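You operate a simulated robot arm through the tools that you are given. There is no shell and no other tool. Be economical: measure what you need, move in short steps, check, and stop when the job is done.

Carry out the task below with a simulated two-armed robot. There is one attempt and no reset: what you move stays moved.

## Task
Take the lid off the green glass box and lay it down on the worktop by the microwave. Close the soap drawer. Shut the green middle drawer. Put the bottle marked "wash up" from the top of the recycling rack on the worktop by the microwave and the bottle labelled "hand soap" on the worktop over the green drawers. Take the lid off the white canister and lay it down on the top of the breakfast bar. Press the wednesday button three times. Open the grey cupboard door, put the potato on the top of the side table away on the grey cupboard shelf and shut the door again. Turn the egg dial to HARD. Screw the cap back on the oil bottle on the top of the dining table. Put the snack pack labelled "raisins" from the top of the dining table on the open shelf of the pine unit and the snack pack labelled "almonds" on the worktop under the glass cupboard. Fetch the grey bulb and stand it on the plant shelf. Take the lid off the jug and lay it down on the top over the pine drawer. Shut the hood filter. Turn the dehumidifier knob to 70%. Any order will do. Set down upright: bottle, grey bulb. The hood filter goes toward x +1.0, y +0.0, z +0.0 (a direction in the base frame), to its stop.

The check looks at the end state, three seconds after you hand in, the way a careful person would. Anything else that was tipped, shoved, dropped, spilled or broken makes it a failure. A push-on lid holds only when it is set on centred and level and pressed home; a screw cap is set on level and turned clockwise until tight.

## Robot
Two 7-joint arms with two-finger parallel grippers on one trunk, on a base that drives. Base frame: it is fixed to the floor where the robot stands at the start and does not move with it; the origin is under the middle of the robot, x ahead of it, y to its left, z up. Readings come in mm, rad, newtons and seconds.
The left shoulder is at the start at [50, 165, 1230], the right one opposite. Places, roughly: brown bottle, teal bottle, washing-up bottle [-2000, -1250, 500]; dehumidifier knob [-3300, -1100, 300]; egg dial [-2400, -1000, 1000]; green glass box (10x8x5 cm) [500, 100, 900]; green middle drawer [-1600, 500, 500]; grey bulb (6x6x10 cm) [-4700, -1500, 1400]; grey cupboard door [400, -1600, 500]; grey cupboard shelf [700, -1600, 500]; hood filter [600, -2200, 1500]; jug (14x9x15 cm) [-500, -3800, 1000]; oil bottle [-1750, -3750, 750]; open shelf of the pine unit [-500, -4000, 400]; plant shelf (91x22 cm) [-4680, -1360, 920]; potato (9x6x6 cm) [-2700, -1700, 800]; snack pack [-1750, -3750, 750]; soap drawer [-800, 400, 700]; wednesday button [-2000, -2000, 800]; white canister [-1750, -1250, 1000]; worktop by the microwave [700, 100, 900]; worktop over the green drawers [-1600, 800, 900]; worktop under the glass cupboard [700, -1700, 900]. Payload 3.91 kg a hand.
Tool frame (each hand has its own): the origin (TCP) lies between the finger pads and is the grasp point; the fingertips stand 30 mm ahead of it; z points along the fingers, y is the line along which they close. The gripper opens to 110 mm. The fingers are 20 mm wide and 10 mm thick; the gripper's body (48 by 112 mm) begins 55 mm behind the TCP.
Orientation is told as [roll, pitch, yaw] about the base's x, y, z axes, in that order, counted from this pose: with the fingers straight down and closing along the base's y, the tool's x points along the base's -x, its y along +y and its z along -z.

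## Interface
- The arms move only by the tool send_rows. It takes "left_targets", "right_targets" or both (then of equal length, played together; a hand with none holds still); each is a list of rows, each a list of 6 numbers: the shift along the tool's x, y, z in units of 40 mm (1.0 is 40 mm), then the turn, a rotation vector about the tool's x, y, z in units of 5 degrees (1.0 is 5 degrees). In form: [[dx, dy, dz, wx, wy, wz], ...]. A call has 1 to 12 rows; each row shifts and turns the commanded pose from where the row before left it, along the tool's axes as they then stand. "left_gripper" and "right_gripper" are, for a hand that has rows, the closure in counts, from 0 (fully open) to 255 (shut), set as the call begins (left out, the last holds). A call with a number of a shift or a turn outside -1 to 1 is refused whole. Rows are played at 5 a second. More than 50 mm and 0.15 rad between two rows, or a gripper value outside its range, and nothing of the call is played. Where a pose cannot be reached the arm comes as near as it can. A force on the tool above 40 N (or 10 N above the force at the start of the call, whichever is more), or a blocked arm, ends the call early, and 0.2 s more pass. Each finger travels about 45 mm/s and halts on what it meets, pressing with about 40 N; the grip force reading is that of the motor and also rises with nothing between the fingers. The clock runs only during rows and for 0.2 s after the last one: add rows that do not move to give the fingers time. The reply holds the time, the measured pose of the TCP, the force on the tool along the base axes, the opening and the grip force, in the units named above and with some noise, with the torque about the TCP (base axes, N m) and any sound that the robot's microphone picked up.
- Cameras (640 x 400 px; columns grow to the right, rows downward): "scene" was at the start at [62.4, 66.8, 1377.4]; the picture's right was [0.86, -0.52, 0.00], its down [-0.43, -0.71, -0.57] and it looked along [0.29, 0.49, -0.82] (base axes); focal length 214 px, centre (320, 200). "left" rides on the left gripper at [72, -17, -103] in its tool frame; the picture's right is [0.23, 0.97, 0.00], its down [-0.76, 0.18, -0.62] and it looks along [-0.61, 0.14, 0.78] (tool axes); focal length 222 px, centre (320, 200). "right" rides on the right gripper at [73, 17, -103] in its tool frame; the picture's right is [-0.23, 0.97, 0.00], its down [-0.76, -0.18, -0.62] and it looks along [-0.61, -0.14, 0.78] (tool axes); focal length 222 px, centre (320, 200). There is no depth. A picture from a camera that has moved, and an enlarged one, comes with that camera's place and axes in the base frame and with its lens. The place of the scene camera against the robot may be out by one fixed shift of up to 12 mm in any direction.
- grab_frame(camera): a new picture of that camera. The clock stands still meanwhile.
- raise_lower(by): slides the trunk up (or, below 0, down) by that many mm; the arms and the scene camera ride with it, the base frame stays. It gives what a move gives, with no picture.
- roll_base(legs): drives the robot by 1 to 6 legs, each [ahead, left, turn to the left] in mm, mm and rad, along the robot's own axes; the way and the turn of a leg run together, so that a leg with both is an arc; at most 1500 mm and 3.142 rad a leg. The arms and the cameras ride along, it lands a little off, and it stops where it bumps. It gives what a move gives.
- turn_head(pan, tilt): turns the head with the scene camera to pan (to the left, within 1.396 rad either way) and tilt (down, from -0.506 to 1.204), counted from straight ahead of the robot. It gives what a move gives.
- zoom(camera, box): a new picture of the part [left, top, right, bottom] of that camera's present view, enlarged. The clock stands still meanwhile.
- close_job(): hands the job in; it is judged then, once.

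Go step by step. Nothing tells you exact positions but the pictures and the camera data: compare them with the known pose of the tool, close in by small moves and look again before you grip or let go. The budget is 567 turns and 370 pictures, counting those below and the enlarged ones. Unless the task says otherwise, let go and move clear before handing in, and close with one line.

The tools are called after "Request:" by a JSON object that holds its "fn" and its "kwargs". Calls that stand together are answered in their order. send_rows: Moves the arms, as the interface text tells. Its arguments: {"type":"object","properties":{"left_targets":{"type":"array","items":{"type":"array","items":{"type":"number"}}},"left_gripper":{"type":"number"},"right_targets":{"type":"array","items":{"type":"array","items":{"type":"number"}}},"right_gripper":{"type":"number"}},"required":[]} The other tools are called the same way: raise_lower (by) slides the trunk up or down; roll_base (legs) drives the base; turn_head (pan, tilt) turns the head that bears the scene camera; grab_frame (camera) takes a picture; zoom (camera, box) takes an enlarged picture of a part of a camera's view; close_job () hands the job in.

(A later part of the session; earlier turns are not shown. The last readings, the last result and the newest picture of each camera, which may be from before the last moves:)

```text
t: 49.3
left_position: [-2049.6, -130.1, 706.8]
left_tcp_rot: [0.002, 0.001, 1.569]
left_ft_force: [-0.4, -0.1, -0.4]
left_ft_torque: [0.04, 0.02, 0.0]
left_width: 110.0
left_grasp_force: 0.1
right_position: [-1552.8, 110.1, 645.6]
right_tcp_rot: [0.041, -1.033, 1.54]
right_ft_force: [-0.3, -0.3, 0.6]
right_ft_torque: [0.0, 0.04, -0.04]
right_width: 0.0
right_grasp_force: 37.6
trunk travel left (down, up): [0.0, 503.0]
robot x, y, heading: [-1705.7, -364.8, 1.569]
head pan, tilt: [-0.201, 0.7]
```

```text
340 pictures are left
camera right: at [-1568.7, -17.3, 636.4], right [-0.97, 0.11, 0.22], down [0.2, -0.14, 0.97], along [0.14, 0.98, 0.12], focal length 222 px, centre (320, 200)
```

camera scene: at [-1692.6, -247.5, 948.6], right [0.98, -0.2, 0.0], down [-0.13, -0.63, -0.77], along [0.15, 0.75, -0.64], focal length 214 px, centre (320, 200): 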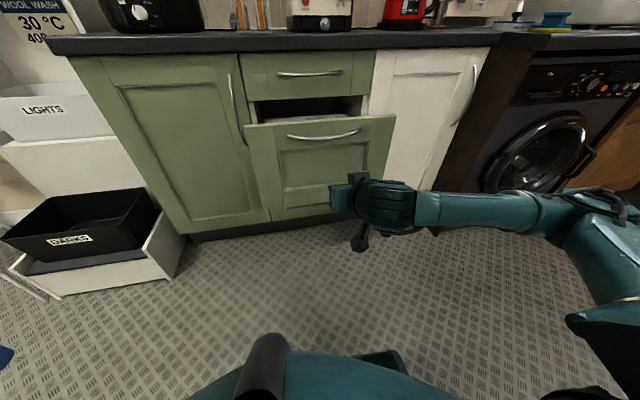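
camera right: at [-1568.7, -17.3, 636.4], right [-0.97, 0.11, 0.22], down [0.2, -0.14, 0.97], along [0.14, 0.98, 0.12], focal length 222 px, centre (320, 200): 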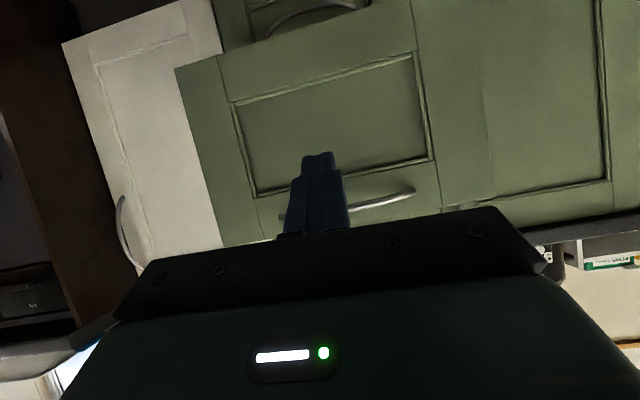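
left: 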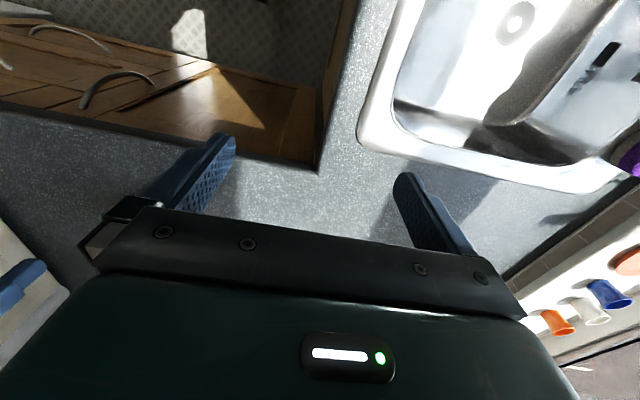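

The fingertips point at the drawer front, just below the handle. I lower the hand 55 mm, then drive nearer.

Request:
{"fn": "send_rows", "kwargs": {"right_targets": [[0.4, 0, 0.23, 0, 0, 0], [0.4, 0, 0.23, 0, 0, 0], [0.4, 0, 0.23, 0, 0, 0], [0, 0, 0, 0, 0, 0]]}}

Request:
{"fn": "roll_base", "kwargs": {"legs": [[190, 0, 0]]}}

Request:
{"fn": "grab_frame", "kwargs": {"camera": "right"}}

```text
t: 50.3
left_position: [-2049.4, -130.6, 706.2]
left_tcp_rot: [0.001, 0.0, 1.567]
left_ft_force: [0.4, -0.8, 0.9]
left_ft_torque: [-0.01, 0.0, 0.01]
left_width: 110.0
left_grasp_force: 0.0
right_position: [-1553.6, 108.8, 588.7]
right_tcp_rot: [0.042, -1.032, 1.537]
right_ft_force: [-0.7, 0.0, -0.2]
right_ft_torque: [-0.04, 0.01, 0.02]
right_width: 0.2
right_grasp_force: 37.4
trunk travel left (down, up): [0.0, 503.0]
robot x, y, heading: [-1705.2, -363.9, 1.563]
head pan, tilt: [-0.201, 0.7]
```

```text
t: 51.9
left_position: [-2048.6, 63.0, 706.3]
left_tcp_rot: [0.002, 0.0, 1.567]
left_ft_force: [0.1, -0.1, -0.3]
left_ft_torque: [0.01, -0.03, 0.0]
left_width: 110.0
left_grasp_force: 0.0
right_position: [-1553.0, 300.3, 590.1]
right_tcp_rot: [0.041, -1.031, 1.541]
right_ft_force: [0.9, 0.0, -0.2]
right_ft_torque: [0.02, 0.02, -0.03]
right_width: 0.0
right_grasp_force: 37.0
trunk travel left (down, up): [0.0, 503.0]
robot x, y, heading: [-1704.5, -169.0, 1.565]
head pan, tilt: [-0.201, 0.7]
```

```text
339 pictures are left
camera right: at [-1569.3, 175.0, 580.0], right [-0.97, 0.11, 0.22], down [0.2, -0.14, 0.97], along [0.14, 0.98, 0.12], focal length 222 px, centre (320, 200)
```

right: 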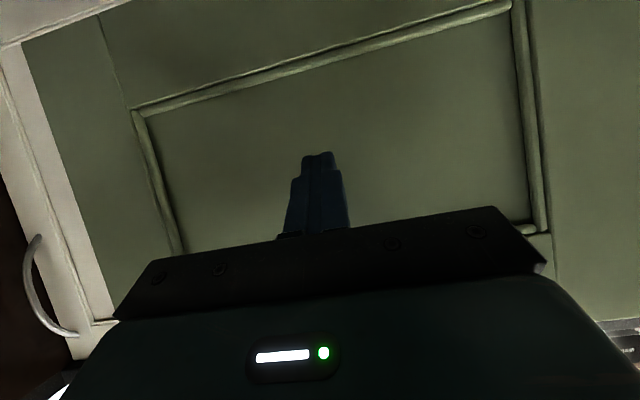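

Tip is close to the panel. I push along +y in stages.

Request:
{"fn": "send_rows", "kwargs": {"right_targets": [[-0.25, 0, 0.42, 0, 0, 0], [-0.25, 0, 0.42, 0, 0, 0], [-0.25, 0, 0.42, 0, 0, 0], [-0.25, 0, 0.42, 0, 0, 0], [-0.25, 0, 0.42, 0, 0, 0], [0, 0, 0, 0, 0, 0]]}}

Request:
{"fn": "grab_frame", "kwargs": {"camera": "scene"}}

```text
t: 53.3
left_position: [-2049.7, 63.6, 706.8]
left_tcp_rot: [0.002, 0.001, 1.565]
left_ft_force: [0.4, -0.1, -0.4]
left_ft_torque: [-0.01, 0.0, -0.01]
left_width: 109.9
left_grasp_force: 0.1
right_position: [-1553.9, 401.0, 589.1]
right_tcp_rot: [0.042, -1.032, 1.54]
right_ft_force: [-0.1, -0.6, -0.4]
right_ft_torque: [-0.01, -0.03, 0.02]
right_width: 0.0
right_grasp_force: 37.5
trunk travel left (down, up): [0.0, 503.0]
robot x, y, heading: [-1704.0, -175.0, 1.569]
head pan, tilt: [-0.201, 0.7]
```

```text
338 pictures are left
camera scene: at [-1691.8, -53.9, 948.5], right [0.98, -0.2, 0.0], down [-0.13, -0.63, -0.76], along [0.16, 0.75, -0.64], focal length 214 px, centre (320, 200)
```

scene: 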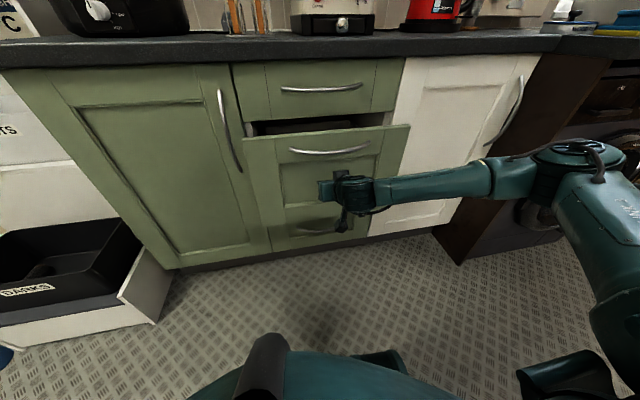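

The drawer is moving in; I continue to the stop.

Request:
{"fn": "send_rows", "kwargs": {"right_targets": [[-0.25, 0, 0.42, 0, 0, 0], [-0.25, 0, 0.42, 0, 0, 0], [-0.25, 0, 0.42, 0, 0, 0], [-0.25, 0, 0.42, 0, 0, 0], [-0.25, 0, 0.42, 0, 0, 0], [0, 0, 0, 0, 0, 0]]}}

Request:
{"fn": "grab_frame", "kwargs": {"camera": "scene"}}

```text
t: 54.7
left_position: [-2049.0, 63.4, 706.8]
left_tcp_rot: [0.002, 0.0, 1.565]
left_ft_force: [-0.3, -1.1, -0.3]
left_ft_torque: [0.02, 0.04, 0.02]
left_width: 110.1
left_grasp_force: 0.1
right_position: [-1553.7, 497.5, 588.0]
right_tcp_rot: [0.039, -1.032, 1.539]
right_ft_force: [0.7, -0.6, -0.5]
right_ft_torque: [0.02, 0.0, 0.0]
right_width: 0.0
right_grasp_force: 37.8
trunk travel left (down, up): [0.0, 503.0]
robot x, y, heading: [-1706.5, -170.9, 1.57]
head pan, tilt: [-0.201, 0.7]
```

```text
337 pictures are left
camera scene: at [-1691.8, -53.9, 948.5], right [0.98, -0.2, 0.0], down [-0.13, -0.63, -0.76], along [0.16, 0.75, -0.64], focal length 214 px, centre (320, 200)
```

scene: 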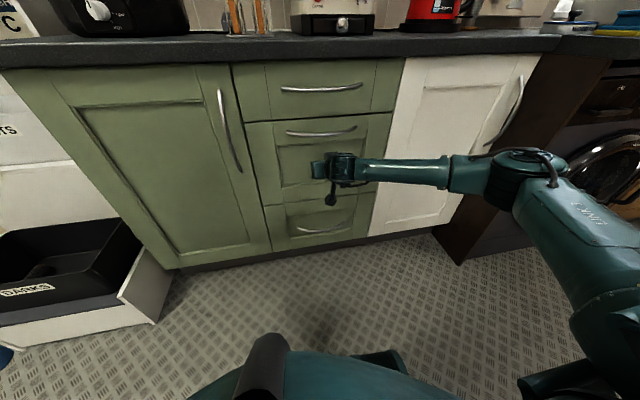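

Nearly closed; a last gentle push to the stop.

Request:
{"fn": "send_rows", "kwargs": {"right_targets": [[-0.12, 0, 0.2, 0, 0, 0], [-0.12, 0, 0.2, 0, 0, 0], [-0.12, 0, 0.2, 0, 0, 0], [-0.12, 0, 0.2, 0, 0, 0]]}}

Request:
{"fn": "zoom", "kwargs": {"camera": "scene", "box": [220, 50, 420, 260]}}

```text
t: 55.4
left_position: [-2049.3, 62.0, 706.4]
left_tcp_rot: [0.001, -0.001, 1.566]
left_ft_force: [-0.1, -0.5, 0.0]
left_ft_torque: [0.01, 0.0, -0.04]
left_width: 110.2
left_grasp_force: 0.0
right_position: [-1553.5, 517.2, 587.4]
right_tcp_rot: [0.044, -1.025, 1.537]
right_ft_force: [1.3, -14.4, 4.6]
right_ft_torque: [0.05, -0.01, -0.05]
right_width: 0.0
right_grasp_force: 37.6
trunk travel left (down, up): [0.0, 503.0]
robot x, y, heading: [-1705.8, -173.0, 1.564]
head pan, tilt: [-0.201, 0.7]
stopped in row 3 (right hand): the force on the tool passed its limit (the readings are from after the stop); the commanded pose is now the measured one
```

```text
1.90 times, centred on (320, 155) of scene
camera zoom: at [-1691.6, -55.4, 948.8], right [0.98, -0.2, 0.0], down [-0.13, -0.63, -0.77], along [0.16, 0.75, -0.64], focal length 408 px, centre (320, 286)
```

zoom: 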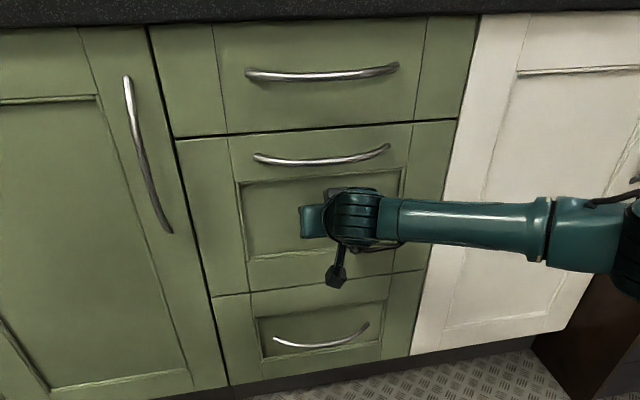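

The green drawer is shut. I withdraw the hand, back off and bring the hand back to pointing down.

Request:
{"fn": "send_rows", "kwargs": {"right_targets": [[0.3, 0, -0.8, 0, 0, 0], [0.3, 0, -0.8, 0, 0, 0], [0.3, 0, -0.8, 0, 0, 0], [0.3, 0, -0.8, 0, 0, 0], [0.3, 0, -0.8, 0, 0, 0], [0.3, 0, -0.8, 0, 0, 0], [0.3, 0, -0.8, 0, 0, 0]]}}

Request:
{"fn": "roll_base", "kwargs": {"legs": [[-250, -150, 0]]}}

Request:
{"fn": "send_rows", "kwargs": {"right_targets": [[0, 0, 0, 0, 1, 0], [0, 0, 0, 0, 1, 0], [0, 0, 0, 0, 1, 0], [0, 0, 0, 0, 1, 0], [0, 0, 0, 0, 1, 0], [0, 0, 0, 0, 1, 0], [0, 0, 0, 0, 1, 0], [0, 0, 0, 0, 1, 0], [0, 0, 0, 0, 1, 0], [0, 0, 0, 0, 1, 0], [0, 0, 0, 0, 1, 0], [0, 0, 0, 0, 0.8, 0]], "right_gripper": 0}}

Request:
{"fn": "raise_lower", "kwargs": {"by": 350}}

Request:
{"fn": "turn_head", "kwargs": {"pan": 1.396, "tilt": 0.6}}

Request:
{"fn": "grab_frame", "kwargs": {"camera": "scene"}}

```text
t: 57.0
left_position: [-2047.8, 64.3, 707.2]
left_tcp_rot: [0.002, 0.001, 1.565]
left_ft_force: [1.1, 0.5, 0.5]
left_ft_torque: [0.0, 0.01, 0.0]
left_width: 110.2
left_grasp_force: 0.0
right_position: [-1553.6, 282.5, 633.0]
right_tcp_rot: [0.044, -1.024, 1.536]
right_ft_force: [-0.3, 0.2, 0.0]
right_ft_torque: [0.03, 0.02, 0.05]
right_width: 0.0
right_grasp_force: 37.5
trunk travel left (down, up): [0.0, 503.0]
robot x, y, heading: [-1707.0, -169.3, 1.561]
head pan, tilt: [-0.201, 0.7]
```

```text
t: 59.0
left_position: [-1897.8, -184.2, 706.4]
left_tcp_rot: [0.002, 0.001, 1.558]
left_ft_force: [0.8, -0.4, -0.8]
left_ft_torque: [-0.01, 0.0, 0.02]
left_width: 109.8
left_grasp_force: 0.1
right_position: [-1402.4, 32.4, 632.8]
right_tcp_rot: [0.042, -1.023, 1.531]
right_ft_force: [0.4, -0.3, -0.4]
right_ft_torque: [0.01, -0.01, 0.02]
right_width: 0.0
right_grasp_force: 37.5
trunk travel left (down, up): [0.0, 503.0]
robot x, y, heading: [-1559.6, -424.1, 1.559]
head pan, tilt: [-0.201, 0.7]
```

```text
t: 61.6
left_position: [-1898.7, -184.6, 708.0]
left_tcp_rot: [0.003, 0.001, 1.559]
left_ft_force: [0.2, 1.3, -0.1]
left_ft_torque: [-0.01, 0.02, 0.0]
left_width: 110.0
left_grasp_force: 0.0
right_position: [-1401.9, 31.3, 634.0]
right_tcp_rot: [0.02, 0.007, 1.566]
right_ft_force: [0.1, -0.5, 0.1]
right_ft_torque: [0.03, 0.0, -0.02]
right_width: 109.9
right_grasp_force: 0.0
trunk travel left (down, up): [0.0, 503.0]
robot x, y, heading: [-1557.5, -425.1, 1.56]
head pan, tilt: [-0.201, 0.7]
```

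```text
t: 65.1
left_position: [-1897.3, -184.6, 1056.4]
left_tcp_rot: [0.001, 0.0, 1.559]
left_ft_force: [-0.8, 0.3, 1.3]
left_ft_torque: [-0.02, -0.04, 0.0]
left_width: 110.2
left_grasp_force: 0.0
right_position: [-1403.0, 32.2, 981.4]
right_tcp_rot: [0.02, 0.008, 1.569]
right_ft_force: [1.7, 0.4, 0.6]
right_ft_torque: [0.02, 0.03, 0.01]
right_width: 110.0
right_grasp_force: 0.1
trunk travel left (down, up): [-350.0, 153.0]
robot x, y, heading: [-1553.7, -421.3, 1.563]
head pan, tilt: [-0.201, 0.7]
```

```text
t: 66.7
left_position: [-1898.7, -184.5, 1056.7]
left_tcp_rot: [0.002, 0.001, 1.56]
left_ft_force: [-0.3, 0.6, -0.9]
left_ft_torque: [0.01, 0.0, 0.0]
left_width: 110.1
left_grasp_force: 0.0
right_position: [-1402.1, 32.6, 982.9]
right_tcp_rot: [0.02, 0.007, 1.568]
right_ft_force: [0.2, 0.6, -0.1]
right_ft_torque: [0.03, -0.06, 0.01]
right_width: 109.9
right_grasp_force: 0.1
trunk travel left (down, up): [-350.0, 153.0]
robot x, y, heading: [-1552.6, -421.2, 1.565]
head pan, tilt: [1.396, 0.6]
```

```text
335 pictures are left
camera scene: at [-1646.8, -371.3, 1307.2], right [0.18, 0.98, 0.0], down [0.56, -0.1, -0.83], along [-0.81, 0.15, -0.56], focal length 214 px, centre (320, 200)
```

scene: 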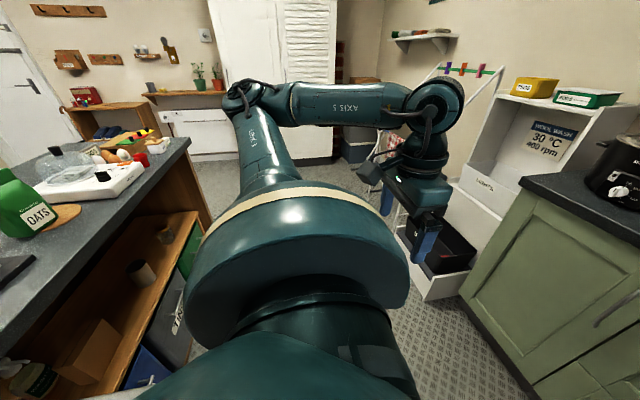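

The breakfast bar is behind me, its near edge at y≈-800. I move toward the drawers to have turning room, turn round to face it, and look.

Request:
{"fn": "roll_base", "kwargs": {"legs": [[270, 0, 0], [0, 0, 1.571], [0, 0, 1.571]]}}

Request:
{"fn": "turn_head", "kwargs": {"pan": 0.0, "tilt": 0.6}}

Request:
{"fn": "grab_frame", "kwargs": {"camera": "scene"}}

```text
t: 76.2
left_position: [-1215.6, -397.1, 1056.9]
left_tcp_rot: [0.003, -0.001, -1.601]
left_ft_force: [0.8, -0.4, -0.4]
left_ft_torque: [-0.01, 0.0, 0.01]
left_width: 110.0
left_grasp_force: 0.1
right_position: [-1715.8, -604.7, 980.8]
right_tcp_rot: [0.021, 0.006, -1.593]
right_ft_force: [0.4, 0.1, 0.7]
right_ft_torque: [0.07, -0.02, 0.01]
right_width: 110.3
right_grasp_force: 0.1
trunk travel left (down, up): [-350.0, 153.0]
robot x, y, heading: [-1553.2, -151.6, -1.602]
head pan, tilt: [1.396, 0.6]
```

```text
t: 77.8
left_position: [-1215.2, -396.5, 1056.7]
left_tcp_rot: [0.002, 0.0, -1.6]
left_ft_force: [0.0, -0.1, -0.7]
left_ft_torque: [-0.02, 0.03, -0.02]
left_width: 110.2
left_grasp_force: 0.0
right_position: [-1715.8, -604.1, 981.9]
right_tcp_rot: [0.022, 0.005, -1.594]
right_ft_force: [-0.4, 0.4, 0.1]
right_ft_torque: [-0.02, 0.01, 0.02]
right_width: 110.1
right_grasp_force: 0.0
trunk travel left (down, up): [-350.0, 153.0]
robot x, y, heading: [-1551.2, -152.3, -1.598]
head pan, tilt: [0.0, 0.6]
```

```text
334 pictures are left
camera scene: at [-1560.4, -264.6, 1307.2], right [-1.0, 0.03, 0.0], down [0.02, 0.56, -0.83], along [-0.02, -0.82, -0.56], focal length 214 px, centre (320, 200)
```

scene: 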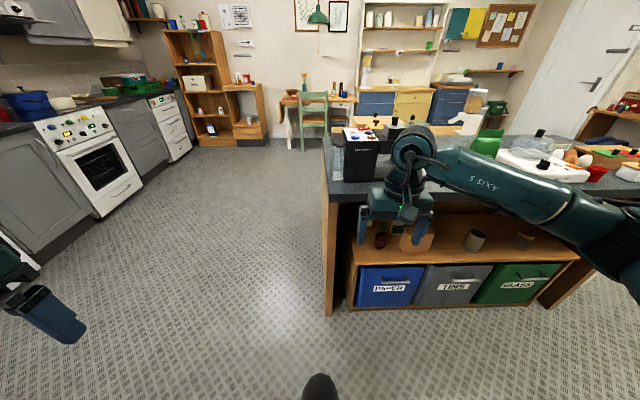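

I see the breakfast bar with the recycling rack under it; bottles stand on the rack's top. I zoom in.

Request:
{"fn": "zoom", "kwargs": {"camera": "scene", "box": [330, 180, 590, 310]}}

Request:
{"fn": "zoom", "kwargs": {"camera": "scene", "box": [320, 90, 640, 210]}}

Request:
{"fn": "zoom", "kwargs": {"camera": "scene", "box": [150, 0, 540, 160]}}

```text
2.46 times, centred on (460, 245) of scene
camera zoom: at [-1560.4, -264.6, 1307.2], right [-1.0, 0.03, 0.0], down [0.02, 0.56, -0.83], along [-0.02, -0.82, -0.56], focal length 528 px, centre (-25, 89)
```

zoom: 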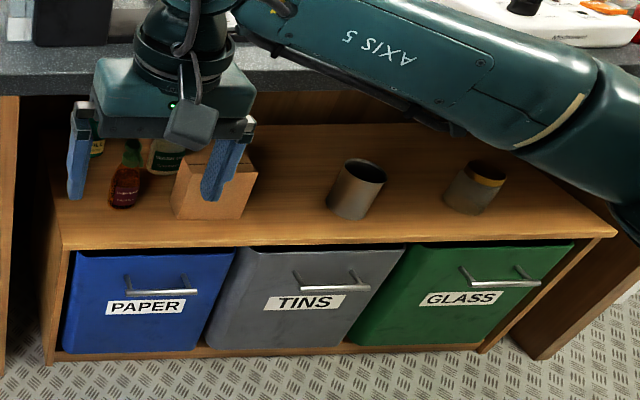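

```text
2.00 times, centred on (480, 150) of scene
camera zoom: at [-1560.4, -264.6, 1307.2], right [-1.0, 0.03, 0.0], down [0.02, 0.56, -0.83], along [-0.02, -0.82, -0.56], focal length 429 px, centre (0, 300)
```

zoom: 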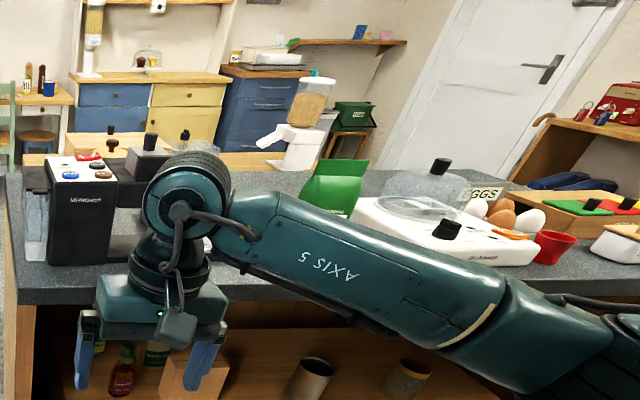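

```text
1.64 times, centred on (345, 80) of scene
camera zoom: at [-1560.4, -264.6, 1307.2], right [-1.0, 0.03, 0.0], down [0.02, 0.56, -0.83], along [-0.02, -0.82, -0.56], focal length 352 px, centre (279, 397)
```

zoom: 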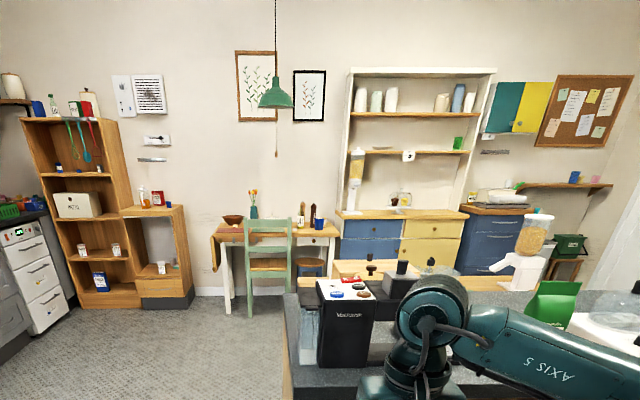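

Bottles stand at about x -1850…-2000, y≈-1120 on the rack top (z≈450), under the bar (front edge y≈-800). I lower the trunk to see underneath.

Request:
{"fn": "raise_lower", "kwargs": {"by": -350}}

Request:
{"fn": "turn_head", "kwargs": {"pan": -0.35, "tilt": 0.45}}

Request:
{"fn": "grab_frame", "kwargs": {"camera": "scene"}}

Request:
{"fn": "zoom", "kwargs": {"camera": "scene", "box": [230, 130, 430, 260]}}

```text
t: 81.2
left_position: [-1216.1, -398.3, 706.6]
left_tcp_rot: [0.003, 0.0, -1.601]
left_ft_force: [-0.4, -0.1, -0.5]
left_ft_torque: [-0.02, -0.01, -0.01]
left_width: 110.2
left_grasp_force: 0.1
right_position: [-1716.8, -603.2, 632.8]
right_tcp_rot: [0.02, 0.005, -1.594]
right_ft_force: [0.6, 0.5, 0.2]
right_ft_torque: [0.02, -0.01, 0.03]
right_width: 110.0
right_grasp_force: 0.2
trunk travel left (down, up): [0.0, 503.0]
robot x, y, heading: [-1550.7, -150.4, -1.603]
head pan, tilt: [0.0, 0.6]
```

```text
t: 82.0
left_position: [-1215.5, -396.3, 706.1]
left_tcp_rot: [0.0, 0.0, -1.601]
left_ft_force: [0.7, -0.3, 0.1]
left_ft_torque: [-0.02, -0.02, 0.0]
left_width: 110.0
left_grasp_force: 0.1
right_position: [-1715.8, -604.8, 632.1]
right_tcp_rot: [0.02, 0.009, -1.594]
right_ft_force: [-0.5, -0.7, 0.1]
right_ft_torque: [-0.01, 0.0, -0.01]
right_width: 109.9
right_grasp_force: 0.0
trunk travel left (down, up): [0.0, 503.0]
robot x, y, heading: [-1552.7, -152.4, -1.603]
head pan, tilt: [-0.351, 0.45]
```

```text
330 pictures are left
camera scene: at [-1591.9, -261.6, 970.7], right [-0.93, 0.37, 0.0], down [0.16, 0.4, -0.9], along [-0.33, -0.84, -0.44], focal length 214 px, centre (320, 200)
```

scene: 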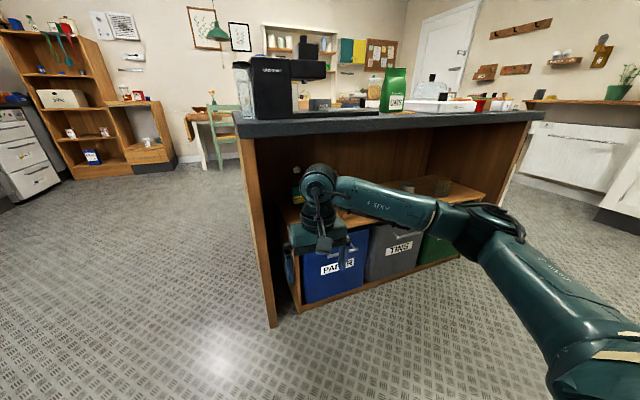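

```text
3.08 times, centred on (330, 195) of scene
camera zoom: at [-1591.9, -261.6, 970.7], right [-0.93, 0.37, 0.0], down [0.16, 0.4, -0.9], along [-0.33, -0.84, -0.44], focal length 660 px, centre (289, 215)
```

zoom: 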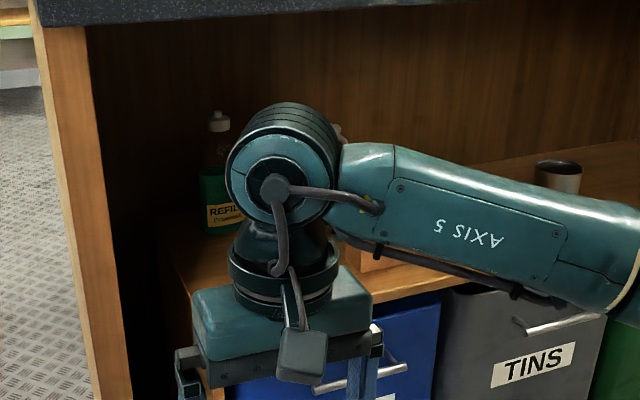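

The bar's back is closed, so I go in from this side with a forward-pointing right hand. I tilt the right hand forward.

Request:
{"fn": "send_rows", "kwargs": {"right_targets": [[0, 0, 0, 0, -1, 0], [0, 0, 0, 0, -1, 0], [0, 0, 0, 0, -1, 0], [0, 0, 0, 0, -1, 0], [0, 0, 0, 0, -1, 0], [0, 0, 0, 0, -1, 0], [0, 0, 0, 0, -1, 0], [0, 0, 0, 0, -1, 0], [0, 0, 0, 0, -1, 0], [0, 0, 0, 0, -1, 0], [0, 0, 0, 0, -1, 0], [0, 0, 0, 0, -1, 0]]}}

Request:
{"fn": "send_rows", "kwargs": {"right_targets": [[0, 0, 0, 0, -1, 0], [0, 0, 0, 0, -1, 0], [0, 0, 0, 0, -1, 0], [0, 0, 0, 0, -1, 0], [0, 0, 0, 0, -1, 0], [0, 0, 0, 0, -1, 0], [0, 0, 0, 0, 0, 0]]}}

Request:
{"fn": "grab_frame", "kwargs": {"camera": "right"}}

```text
t: 84.6
left_position: [-1216.6, -397.6, 706.1]
left_tcp_rot: [0.002, 0.0, -1.6]
left_ft_force: [0.3, -0.3, -0.4]
left_ft_torque: [-0.01, 0.02, 0.0]
left_width: 109.8
left_grasp_force: 0.0
right_position: [-1716.1, -602.7, 632.4]
right_tcp_rot: [0.041, -1.041, -1.631]
right_ft_force: [-0.2, 0.2, 0.0]
right_ft_torque: [0.04, 0.01, 0.03]
right_width: 109.8
right_grasp_force: 0.0
trunk travel left (down, up): [0.0, 503.0]
robot x, y, heading: [-1555.2, -153.8, -1.602]
head pan, tilt: [-0.351, 0.45]
```

```text
t: 86.2
left_position: [-1215.8, -396.2, 706.6]
left_tcp_rot: [0.002, -0.002, -1.602]
left_ft_force: [-0.5, 0.2, 0.3]
left_ft_torque: [0.0, 0.04, -0.03]
left_width: 110.0
left_grasp_force: 0.0
right_position: [-1660.5, -591.8, 657.7]
right_tcp_rot: [1.288, -1.548, -2.887]
right_ft_force: [0.7, 0.8, -1.0]
right_ft_torque: [0.01, -0.03, 0.01]
right_width: 110.0
right_grasp_force: 0.1
right hand out of reach, approached as far as the arm can: row 1, 3, 4, 5, 6
trunk travel left (down, up): [0.0, 503.0]
robot x, y, heading: [-1553.5, -152.9, -1.596]
head pan, tilt: [-0.351, 0.45]
```

```text
328 pictures are left
camera right: at [-1639.3, -489.9, 586.2], right [0.97, -0.03, 0.25], down [-0.18, 0.62, 0.76], along [-0.17, -0.78, 0.6], focal length 222 px, centre (320, 200)
```

right: 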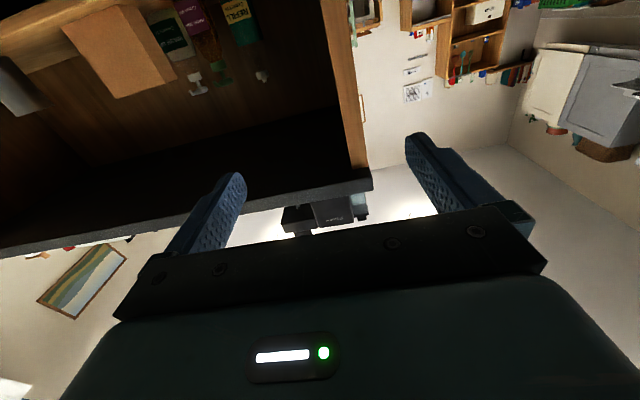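

The hand is now horizontal, pointing -y, and its (upside-down) camera sees the bottles. I zoom there.

Request:
{"fn": "zoom", "kwargs": {"camera": "right", "box": [60, 0, 300, 120]}}

Request:
{"fn": "grab_frame", "kwargs": {"camera": "scene"}}

```text
2.67 times, centred on (180, 60) of right
camera zoom: at [-1639.3, -489.9, 586.2], right [0.97, -0.03, 0.25], down [-0.18, 0.62, 0.76], along [-0.17, -0.78, 0.6], focal length 592 px, centre (693, 573)
```

zoom: 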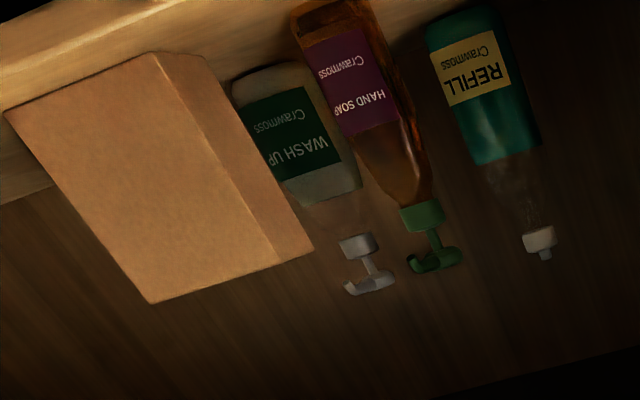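

```text
326 pictures are left
camera scene: at [-1592.0, -261.6, 970.7], right [-0.93, 0.37, 0.0], down [0.16, 0.4, -0.9], along [-0.33, -0.84, -0.44], focal length 214 px, centre (320, 200)
```

scene: 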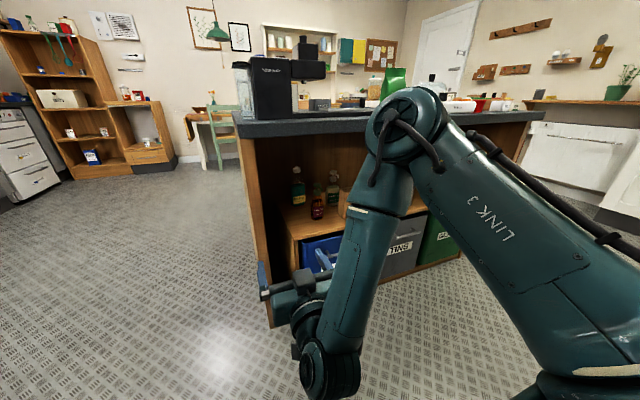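

Three bottles: "hand soap" (amber) in front, "wash up" behind beside a cardboard box, "refill" at the back left. I zoom the scene for positions.

Request:
{"fn": "zoom", "kwargs": {"camera": "scene", "box": [260, 140, 380, 240]}}

```text
4.00 times, centred on (320, 190) of scene
camera zoom: at [-1592.0, -261.6, 970.7], right [-0.93, 0.37, 0.0], down [0.16, 0.4, -0.9], along [-0.33, -0.84, -0.44], focal length 858 px, centre (320, 240)
```

zoom: 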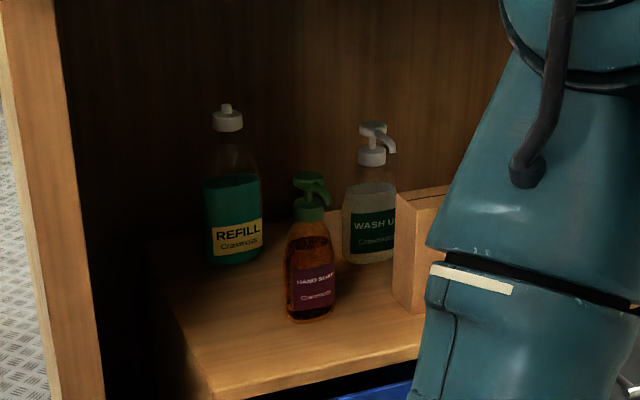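

Positions: hand soap ≈(-1887,-1045), wash up ≈(-2015,-1155) with a box in front of it, refill ≈(-1846,-1187). The horizontal pose lifts the elbow too high for going under the bar, so I return to 60° pitch and check.

Request:
{"fn": "send_rows", "kwargs": {"right_targets": [[0, 0, 0, 0, 1, 0], [0, 0, 0, 0, 1, 0], [0, 0, 0, 0, 1, 0], [0, 0, 0, 0, 1, 0], [0, 0, 0, 0, 1, 0], [0, 0, 0, 0, 1, 0], [0, 0, 0, 0, 0, 0]]}}

Request:
{"fn": "grab_frame", "kwargs": {"camera": "scene"}}

```text
t: 87.8
left_position: [-1216.8, -397.0, 705.3]
left_tcp_rot: [0.001, 0.0, -1.599]
left_ft_force: [0.5, -0.3, -0.1]
left_ft_torque: [0.04, 0.0, 0.01]
left_width: 110.3
left_grasp_force: 0.1
right_position: [-1660.5, -590.7, 659.2]
right_tcp_rot: [0.044, -1.04, -1.629]
right_ft_force: [-0.4, 0.2, 0.6]
right_ft_torque: [0.04, -0.03, -0.01]
right_width: 110.5
right_grasp_force: 0.1
trunk travel left (down, up): [0.0, 503.0]
robot x, y, heading: [-1548.9, -153.4, -1.597]
head pan, tilt: [-0.351, 0.45]
```

```text
324 pictures are left
camera scene: at [-1592.0, -261.6, 970.7], right [-0.93, 0.37, 0.0], down [0.16, 0.4, -0.9], along [-0.33, -0.84, -0.44], focal length 214 px, centre (320, 200)
```

scene: 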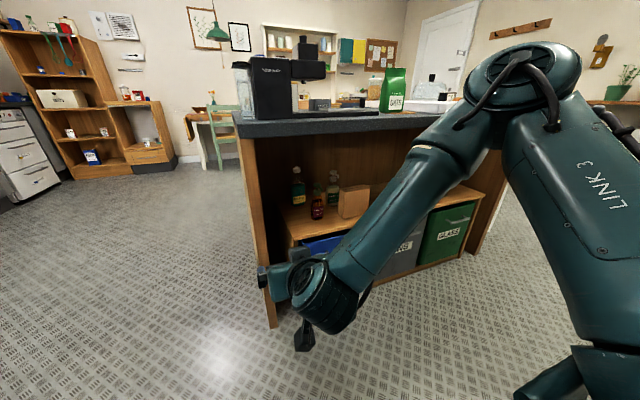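

I extend the arm forward and down here in the open so the elbow drops, then check again.

Request:
{"fn": "send_rows", "kwargs": {"right_targets": [[-0.08, 0, 0.93, 0, 0, 0], [-0.08, 0, 0.93, 0, 0, 0], [-0.08, 0, 0.93, 0, 0, 0], [-0.08, 0, 0.93, 0, 0, 0], [-0.08, 0, 0.93, 0, 0, 0], [-0.08, 0, 0.93, 0, 0, 0], [0, 0, 0, 0, 0, 0]]}}

Request:
{"fn": "grab_frame", "kwargs": {"camera": "scene"}}

```text
t: 89.4
left_position: [-1216.5, -397.4, 707.2]
left_tcp_rot: [0.0, 0.0, -1.599]
left_ft_force: [0.1, -1.0, 0.3]
left_ft_torque: [0.0, 0.02, 0.01]
left_width: 109.9
left_grasp_force: 0.1
right_position: [-1664.2, -795.4, 561.6]
right_tcp_rot: [0.042, -1.04, -1.63]
right_ft_force: [0.2, -0.3, -0.7]
right_ft_torque: [0.03, 0.03, 0.03]
right_width: 109.7
right_grasp_force: 0.1
trunk travel left (down, up): [0.0, 503.0]
robot x, y, heading: [-1550.5, -154.9, -1.601]
head pan, tilt: [-0.351, 0.45]
```

```text
323 pictures are left
camera scene: at [-1592.0, -261.6, 970.7], right [-0.93, 0.37, 0.0], down [0.16, 0.4, -0.9], along [-0.33, -0.84, -0.44], focal length 214 px, centre (320, 200)
```

scene: 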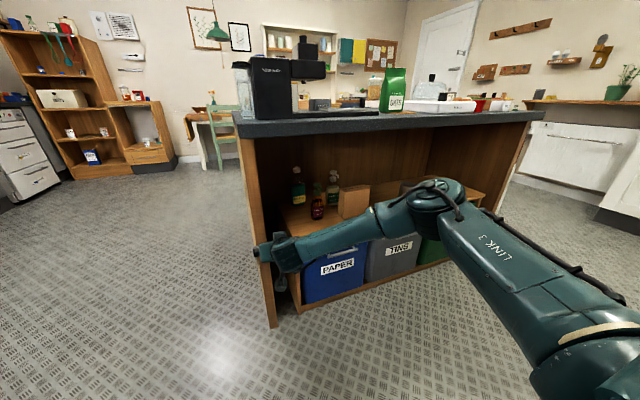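

The elbow is now below the bar top. I slide right to line up with the hand-soap bottle, then drive ahead a bit.

Request:
{"fn": "roll_base", "kwargs": {"legs": [[0, -240, 0.03], [110, 0, 0]]}}

Request:
{"fn": "grab_frame", "kwargs": {"camera": "right"}}

Request:
{"fn": "grab_frame", "kwargs": {"camera": "scene"}}

```text
t: 92.0
left_position: [-1447.3, -492.6, 706.4]
left_tcp_rot: [0.001, 0.0, -1.566]
left_ft_force: [-0.8, -0.3, 0.4]
left_ft_torque: [-0.01, 0.03, 0.01]
left_width: 110.1
left_grasp_force: 0.0
right_position: [-1880.4, -905.7, 563.3]
right_tcp_rot: [0.042, -1.042, -1.595]
right_ft_force: [-1.0, 0.2, -0.2]
right_ft_torque: [0.01, -0.02, -0.02]
right_width: 110.0
right_grasp_force: 0.1
trunk travel left (down, up): [0.0, 503.0]
robot x, y, heading: [-1791.8, -258.0, -1.563]
head pan, tilt: [-0.351, 0.45]
```

```text
322 pictures are left
camera right: at [-1864.9, -780.7, 551.5], right [0.97, -0.1, 0.22], down [-0.2, 0.15, 0.97], along [-0.13, -0.98, 0.13], focal length 222 px, centre (320, 200)
```

right: 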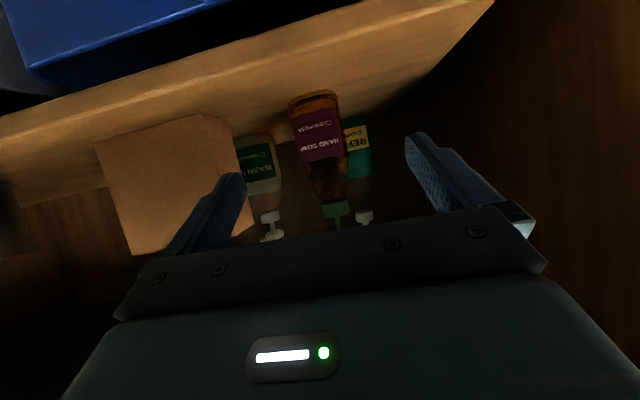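

```text
321 pictures are left
camera scene: at [-1827.7, -370.7, 970.7], right [-0.94, 0.34, 0.0], down [0.15, 0.41, -0.9], along [-0.31, -0.85, -0.44], focal length 214 px, centre (320, 200)
```

scene: 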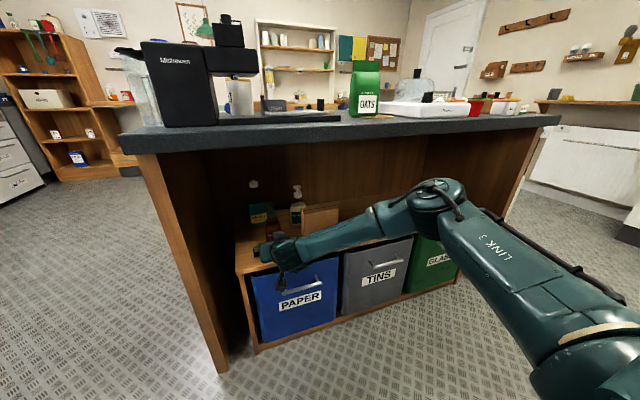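

The hand-soap bottle is centred between the open fingers. I advance 4 of 5 planned rows and look.

Request:
{"fn": "send_rows", "kwargs": {"right_targets": [[-0.2, -0.03, 0.675, 0, 0, 0], [-0.2, -0.03, 0.675, 0, 0, 0], [-0.2, -0.03, 0.675, 0, 0, 0], [-0.2, -0.03, 0.675, 0, 0, 0], [0, 0, 0, 0, 0, 0]]}}

Request:
{"fn": "grab_frame", "kwargs": {"camera": "right"}}

```text
t: 93.2
left_position: [-1448.3, -492.5, 706.3]
left_tcp_rot: [0.002, 0.0, -1.567]
left_ft_force: [0.2, 0.6, -0.4]
left_ft_torque: [0.01, -0.01, 0.02]
left_width: 109.8
left_grasp_force: 0.0
right_position: [-1884.1, -1014.5, 534.8]
right_tcp_rot: [0.041, -1.039, -1.594]
right_ft_force: [-1.1, 0.8, 0.2]
right_ft_torque: [-0.01, -0.01, 0.03]
right_width: 110.1
right_grasp_force: 0.0
trunk travel left (down, up): [0.0, 503.0]
robot x, y, heading: [-1792.9, -258.3, -1.567]
head pan, tilt: [-0.351, 0.45]
```

```text
320 pictures are left
camera right: at [-1866.9, -888.6, 524.9], right [0.97, -0.1, 0.22], down [-0.2, 0.15, 0.97], along [-0.13, -0.98, 0.12], focal length 222 px, centre (320, 200)
```

right: 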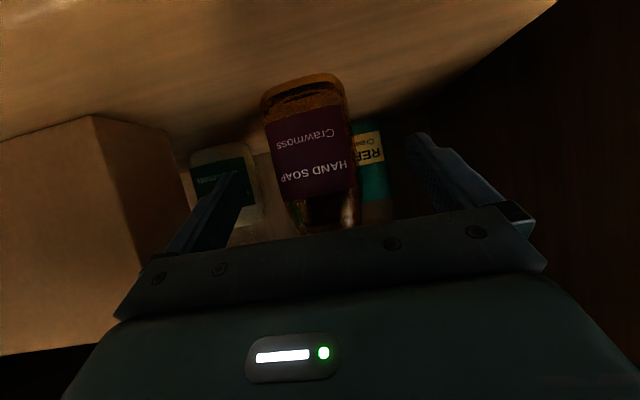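

Advance the last 28 mm and close on the bottle.

Request:
{"fn": "send_rows", "kwargs": {"right_targets": [[-0.22, 0, 0.6, 0, 0, 0], [0, 0, 0, 0, 0, 0]]}}

Request:
{"fn": "send_rows", "kwargs": {"right_targets": [[0, 0, 0, 0, 0, 0], [0, 0, 0, 0, 0, 0], [0, 0, 0, 0, 0, 0], [0, 0, 0, 0, 0, 0], [0, 0, 0, 0, 0, 0]], "right_gripper": 160}}

Request:
{"fn": "grab_frame", "kwargs": {"camera": "right"}}

```text
t: 93.8
left_position: [-1447.5, -492.5, 706.3]
left_tcp_rot: [0.002, -0.001, -1.568]
left_ft_force: [-0.5, -0.4, 0.5]
left_ft_torque: [-0.03, -0.02, 0.01]
left_width: 110.0
left_grasp_force: 0.1
right_position: [-1881.3, -1039.0, 531.1]
right_tcp_rot: [0.042, -1.041, -1.596]
right_ft_force: [-0.2, 0.1, -0.6]
right_ft_torque: [-0.01, 0.02, -0.01]
right_width: 110.2
right_grasp_force: 0.1
trunk travel left (down, up): [0.0, 503.0]
robot x, y, heading: [-1790.4, -257.3, -1.568]
head pan, tilt: [-0.351, 0.45]
```

```text
t: 95.0
left_position: [-1447.1, -492.7, 706.9]
left_tcp_rot: [0.002, 0.001, -1.567]
left_ft_force: [0.0, -0.8, -0.2]
left_ft_torque: [0.0, 0.0, 0.02]
left_width: 110.0
left_grasp_force: 0.1
right_position: [-1882.9, -1039.7, 532.1]
right_tcp_rot: [0.042, -1.042, -1.594]
right_ft_force: [-1.2, -0.5, -0.2]
right_ft_torque: [0.01, 0.18, -0.01]
right_width: 59.7
right_grasp_force: 40.2
trunk travel left (down, up): [0.0, 503.0]
robot x, y, heading: [-1793.3, -263.5, -1.561]
head pan, tilt: [-0.351, 0.45]
```

```text
319 pictures are left
camera right: at [-1866.8, -914.4, 519.8], right [0.97, -0.1, 0.22], down [-0.2, 0.15, 0.97], along [-0.13, -0.98, 0.13], focal length 222 px, centre (320, 200)
```

right: 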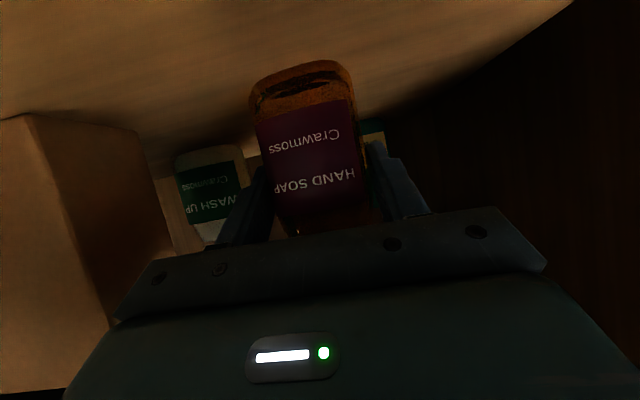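

Gripped (60 mm). I lift it 25 mm and draw straight back out from under the bar.

Request:
{"fn": "send_rows", "kwargs": {"right_targets": [[-0.27, 0, -0.16, 0, 0, 0], [-0.27, 0, -0.16, 0, 0, 0], [0.25, 0, -0.43, 0, 0, 0], [0.4, 0, -0.69, 0, 0, 0], [0.4, 0, -0.69, 0, 0, 0], [0.4, 0, -0.69, 0, 0, 0], [0.4, 0, -0.69, 0, 0, 0], [0, 0, 0, 0, 0, 0]]}}

Request:
{"fn": "grab_frame", "kwargs": {"camera": "scene"}}

```text
t: 96.8
left_position: [-1447.9, -492.7, 706.6]
left_tcp_rot: [0.001, -0.001, -1.569]
left_ft_force: [0.6, 0.3, 0.4]
left_ft_torque: [-0.03, -0.02, 0.01]
left_width: 110.1
left_grasp_force: 0.1
right_position: [-1885.3, -892.3, 555.0]
right_tcp_rot: [0.044, -1.04, -1.598]
right_ft_force: [-0.1, 0.2, -4.1]
right_ft_torque: [0.04, 0.01, 0.03]
right_width: 59.8
right_grasp_force: 40.5
trunk travel left (down, up): [0.0, 503.0]
robot x, y, heading: [-1793.4, -262.2, -1.563]
head pan, tilt: [-0.351, 0.45]
```

```text
318 pictures are left
camera scene: at [-1827.8, -371.0, 970.7], right [-0.94, 0.34, 0.0], down [0.15, 0.41, -0.9], along [-0.31, -0.85, -0.44], focal length 214 px, centre (320, 200)
```

scene: 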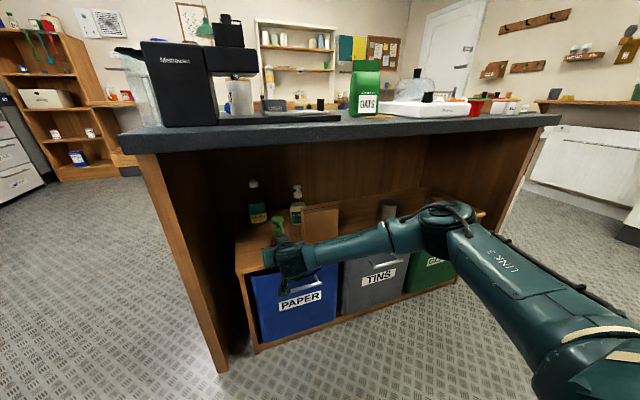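

Out clear with the bottle upright. I back the base off, retract the arm, raise the trunk, and turn round to the green-drawer worktop.

Request:
{"fn": "roll_base", "kwargs": {"legs": [[-165, 0, 0]]}}

Request:
{"fn": "raise_lower", "kwargs": {"by": 450}}

Request:
{"fn": "send_rows", "kwargs": {"right_targets": [[0.41, 0, -0.71, 0, 0, 0], [0.41, 0, -0.71, 0, 0, 0], [0.41, 0, -0.71, 0, 0, 0], [0.41, 0, -0.71, 0, 0, 0], [0, 0, 0, 0, 0, 0]]}}

Request:
{"fn": "roll_base", "kwargs": {"legs": [[0, 0, 1.571], [0, 0, 1.571]]}}

Request:
{"fn": "turn_head", "kwargs": {"pan": 0.0, "tilt": 0.6}}

Request:
{"fn": "grab_frame", "kwargs": {"camera": "scene"}}

```text
t: 98.3
left_position: [-1448.1, -326.6, 706.9]
left_tcp_rot: [0.002, 0.0, -1.563]
left_ft_force: [-0.3, -0.6, 0.5]
left_ft_torque: [-0.02, 0.01, -0.02]
left_width: 109.9
left_grasp_force: 0.1
right_position: [-1885.5, -726.2, 555.8]
right_tcp_rot: [0.042, -1.039, -1.593]
right_ft_force: [-0.6, -0.9, -4.2]
right_ft_torque: [-0.01, -0.04, 0.0]
right_width: 59.5
right_grasp_force: 39.7
trunk travel left (down, up): [0.0, 503.0]
robot x, y, heading: [-1794.9, -93.9, -1.563]
head pan, tilt: [-0.351, 0.45]
```

```text
refused: 450 is not a number from -400 to 400
```

```text
t: 99.5
left_position: [-1447.7, -326.3, 706.2]
left_tcp_rot: [0.001, 0.0, -1.563]
left_ft_force: [-0.6, 0.5, 0.9]
left_ft_torque: [-0.02, 0.01, 0.01]
left_width: 109.9
left_grasp_force: 0.0
right_position: [-1885.1, -594.2, 554.4]
right_tcp_rot: [0.042, -1.041, -1.594]
right_ft_force: [-0.2, 0.0, -4.4]
right_ft_torque: [0.01, 0.03, -0.03]
right_width: 59.8
right_grasp_force: 39.6
trunk travel left (down, up): [0.0, 503.0]
robot x, y, heading: [-1796.6, -94.3, -1.561]
head pan, tilt: [-0.351, 0.45]
```

```text
t: 107.5
left_position: [-2142.0, 133.2, 706.7]
left_tcp_rot: [0.002, 0.001, 1.586]
left_ft_force: [-0.2, 0.3, 0.3]
left_ft_torque: [0.04, 0.0, 0.0]
left_width: 110.2
left_grasp_force: 0.1
right_position: [-1707.0, 406.8, 555.9]
right_tcp_rot: [0.042, -1.039, 1.557]
right_ft_force: [0.8, -0.1, -3.4]
right_ft_torque: [-0.01, 0.03, 0.0]
right_width: 59.8
right_grasp_force: 40.3
trunk travel left (down, up): [0.0, 503.0]
robot x, y, heading: [-1793.6, -96.1, 1.586]
head pan, tilt: [-0.351, 0.45]
```

```text
t: 108.3
left_position: [-2140.4, 133.2, 706.8]
left_tcp_rot: [0.002, 0.001, 1.586]
left_ft_force: [0.0, 0.0, 0.1]
left_ft_torque: [0.01, 0.01, -0.02]
left_width: 110.2
left_grasp_force: 0.1
right_position: [-1706.0, 407.2, 555.0]
right_tcp_rot: [0.042, -1.041, 1.556]
right_ft_force: [0.5, -0.6, -4.3]
right_ft_torque: [-0.01, 0.02, -0.01]
right_width: 59.3
right_grasp_force: 39.9
trunk travel left (down, up): [0.0, 503.0]
robot x, y, heading: [-1794.1, -92.6, 1.591]
head pan, tilt: [0.0, 0.6]
```

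```text
317 pictures are left
camera scene: at [-1799.7, 29.0, 957.2], right [1.0, 0.02, 0.0], down [0.01, -0.56, -0.83], along [-0.01, 0.82, -0.56], focal length 214 px, centre (320, 200)
```

scene: 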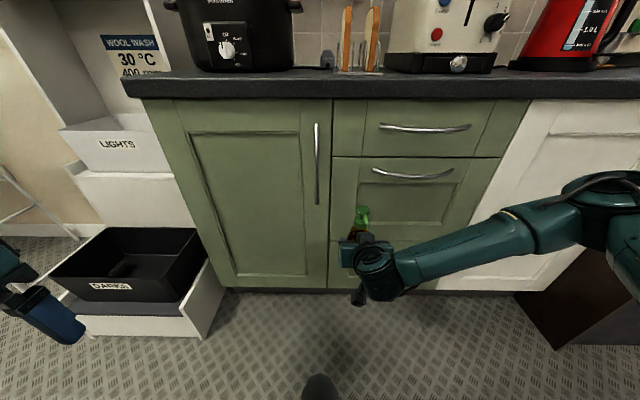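

Safe, though near the cabinet. I back off 120 mm, then raise the trunk so the bottle is above the worktop.

Request:
{"fn": "roll_base", "kwargs": {"legs": [[-130, 0, 0]]}}

Request:
{"fn": "raise_lower", "kwargs": {"by": 400}}

Request:
{"fn": "raise_lower", "kwargs": {"by": 60}}

Request:
{"fn": "grab_frame", "kwargs": {"camera": "scene"}}

Request:
{"fn": "grab_frame", "kwargs": {"camera": "right"}}

```text
t: 109.6
left_position: [-2139.4, 2.9, 706.2]
left_tcp_rot: [0.002, 0.001, 1.587]
left_ft_force: [-1.0, -0.8, 0.5]
left_ft_torque: [-0.01, 0.01, 0.04]
left_width: 110.2
left_grasp_force: 0.1
right_position: [-1704.8, 276.4, 555.5]
right_tcp_rot: [0.04, -1.04, 1.557]
right_ft_force: [0.2, 0.6, -3.3]
right_ft_torque: [-0.03, 0.02, -0.02]
right_width: 59.5
right_grasp_force: 40.3
trunk travel left (down, up): [0.0, 503.0]
robot x, y, heading: [-1792.6, -226.9, 1.584]
head pan, tilt: [0.0, 0.6]
```

```text
t: 113.5
left_position: [-2139.9, 2.1, 1106.2]
left_tcp_rot: [0.001, 0.0, 1.587]
left_ft_force: [-0.5, -0.7, -0.1]
left_ft_torque: [0.03, 0.0, 0.01]
left_width: 110.0
left_grasp_force: 0.0
right_position: [-1704.8, 276.2, 954.6]
right_tcp_rot: [0.042, -1.04, 1.558]
right_ft_force: [0.5, 0.5, -3.8]
right_ft_torque: [-0.01, -0.01, -0.01]
right_width: 59.7
right_grasp_force: 40.1
trunk travel left (down, up): [-400.0, 103.0]
robot x, y, heading: [-1794.3, -226.6, 1.59]
head pan, tilt: [0.0, 0.6]
```

```text
t: 114.5
left_position: [-2140.1, 2.6, 1166.3]
left_tcp_rot: [0.001, 0.002, 1.587]
left_ft_force: [0.9, -0.7, 0.3]
left_ft_torque: [0.01, -0.01, 0.0]
left_width: 110.0
left_grasp_force: 0.0
right_position: [-1704.1, 276.9, 1015.8]
right_tcp_rot: [0.042, -1.04, 1.558]
right_ft_force: [0.0, 0.5, -3.2]
right_ft_torque: [-0.03, 0.0, 0.0]
right_width: 59.1
right_grasp_force: 39.8
trunk travel left (down, up): [-460.0, 43.0]
robot x, y, heading: [-1793.0, -222.1, 1.587]
head pan, tilt: [0.0, 0.6]
```

```text
316 pictures are left
camera scene: at [-1797.5, -101.8, 1417.1], right [1.0, 0.02, 0.0], down [0.01, -0.57, -0.82], along [-0.01, 0.82, -0.57], focal length 214 px, centre (320, 200)
```

scene: 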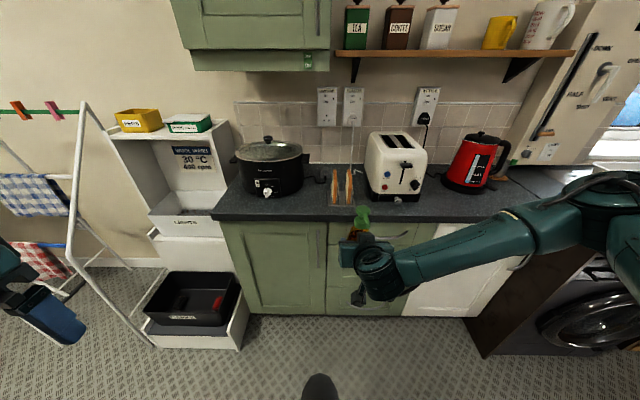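

```text
315 pictures are left
camera right: at [-1718.8, 149.5, 1004.7], right [-0.97, 0.09, 0.22], down [0.2, -0.15, 0.97], along [0.12, 0.98, 0.12], focal length 222 px, centre (320, 200)
```

right: 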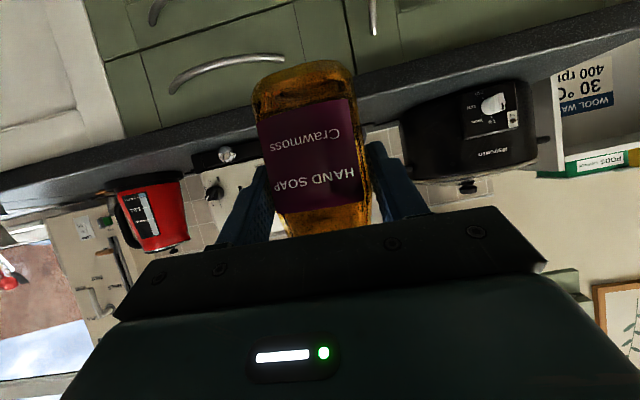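

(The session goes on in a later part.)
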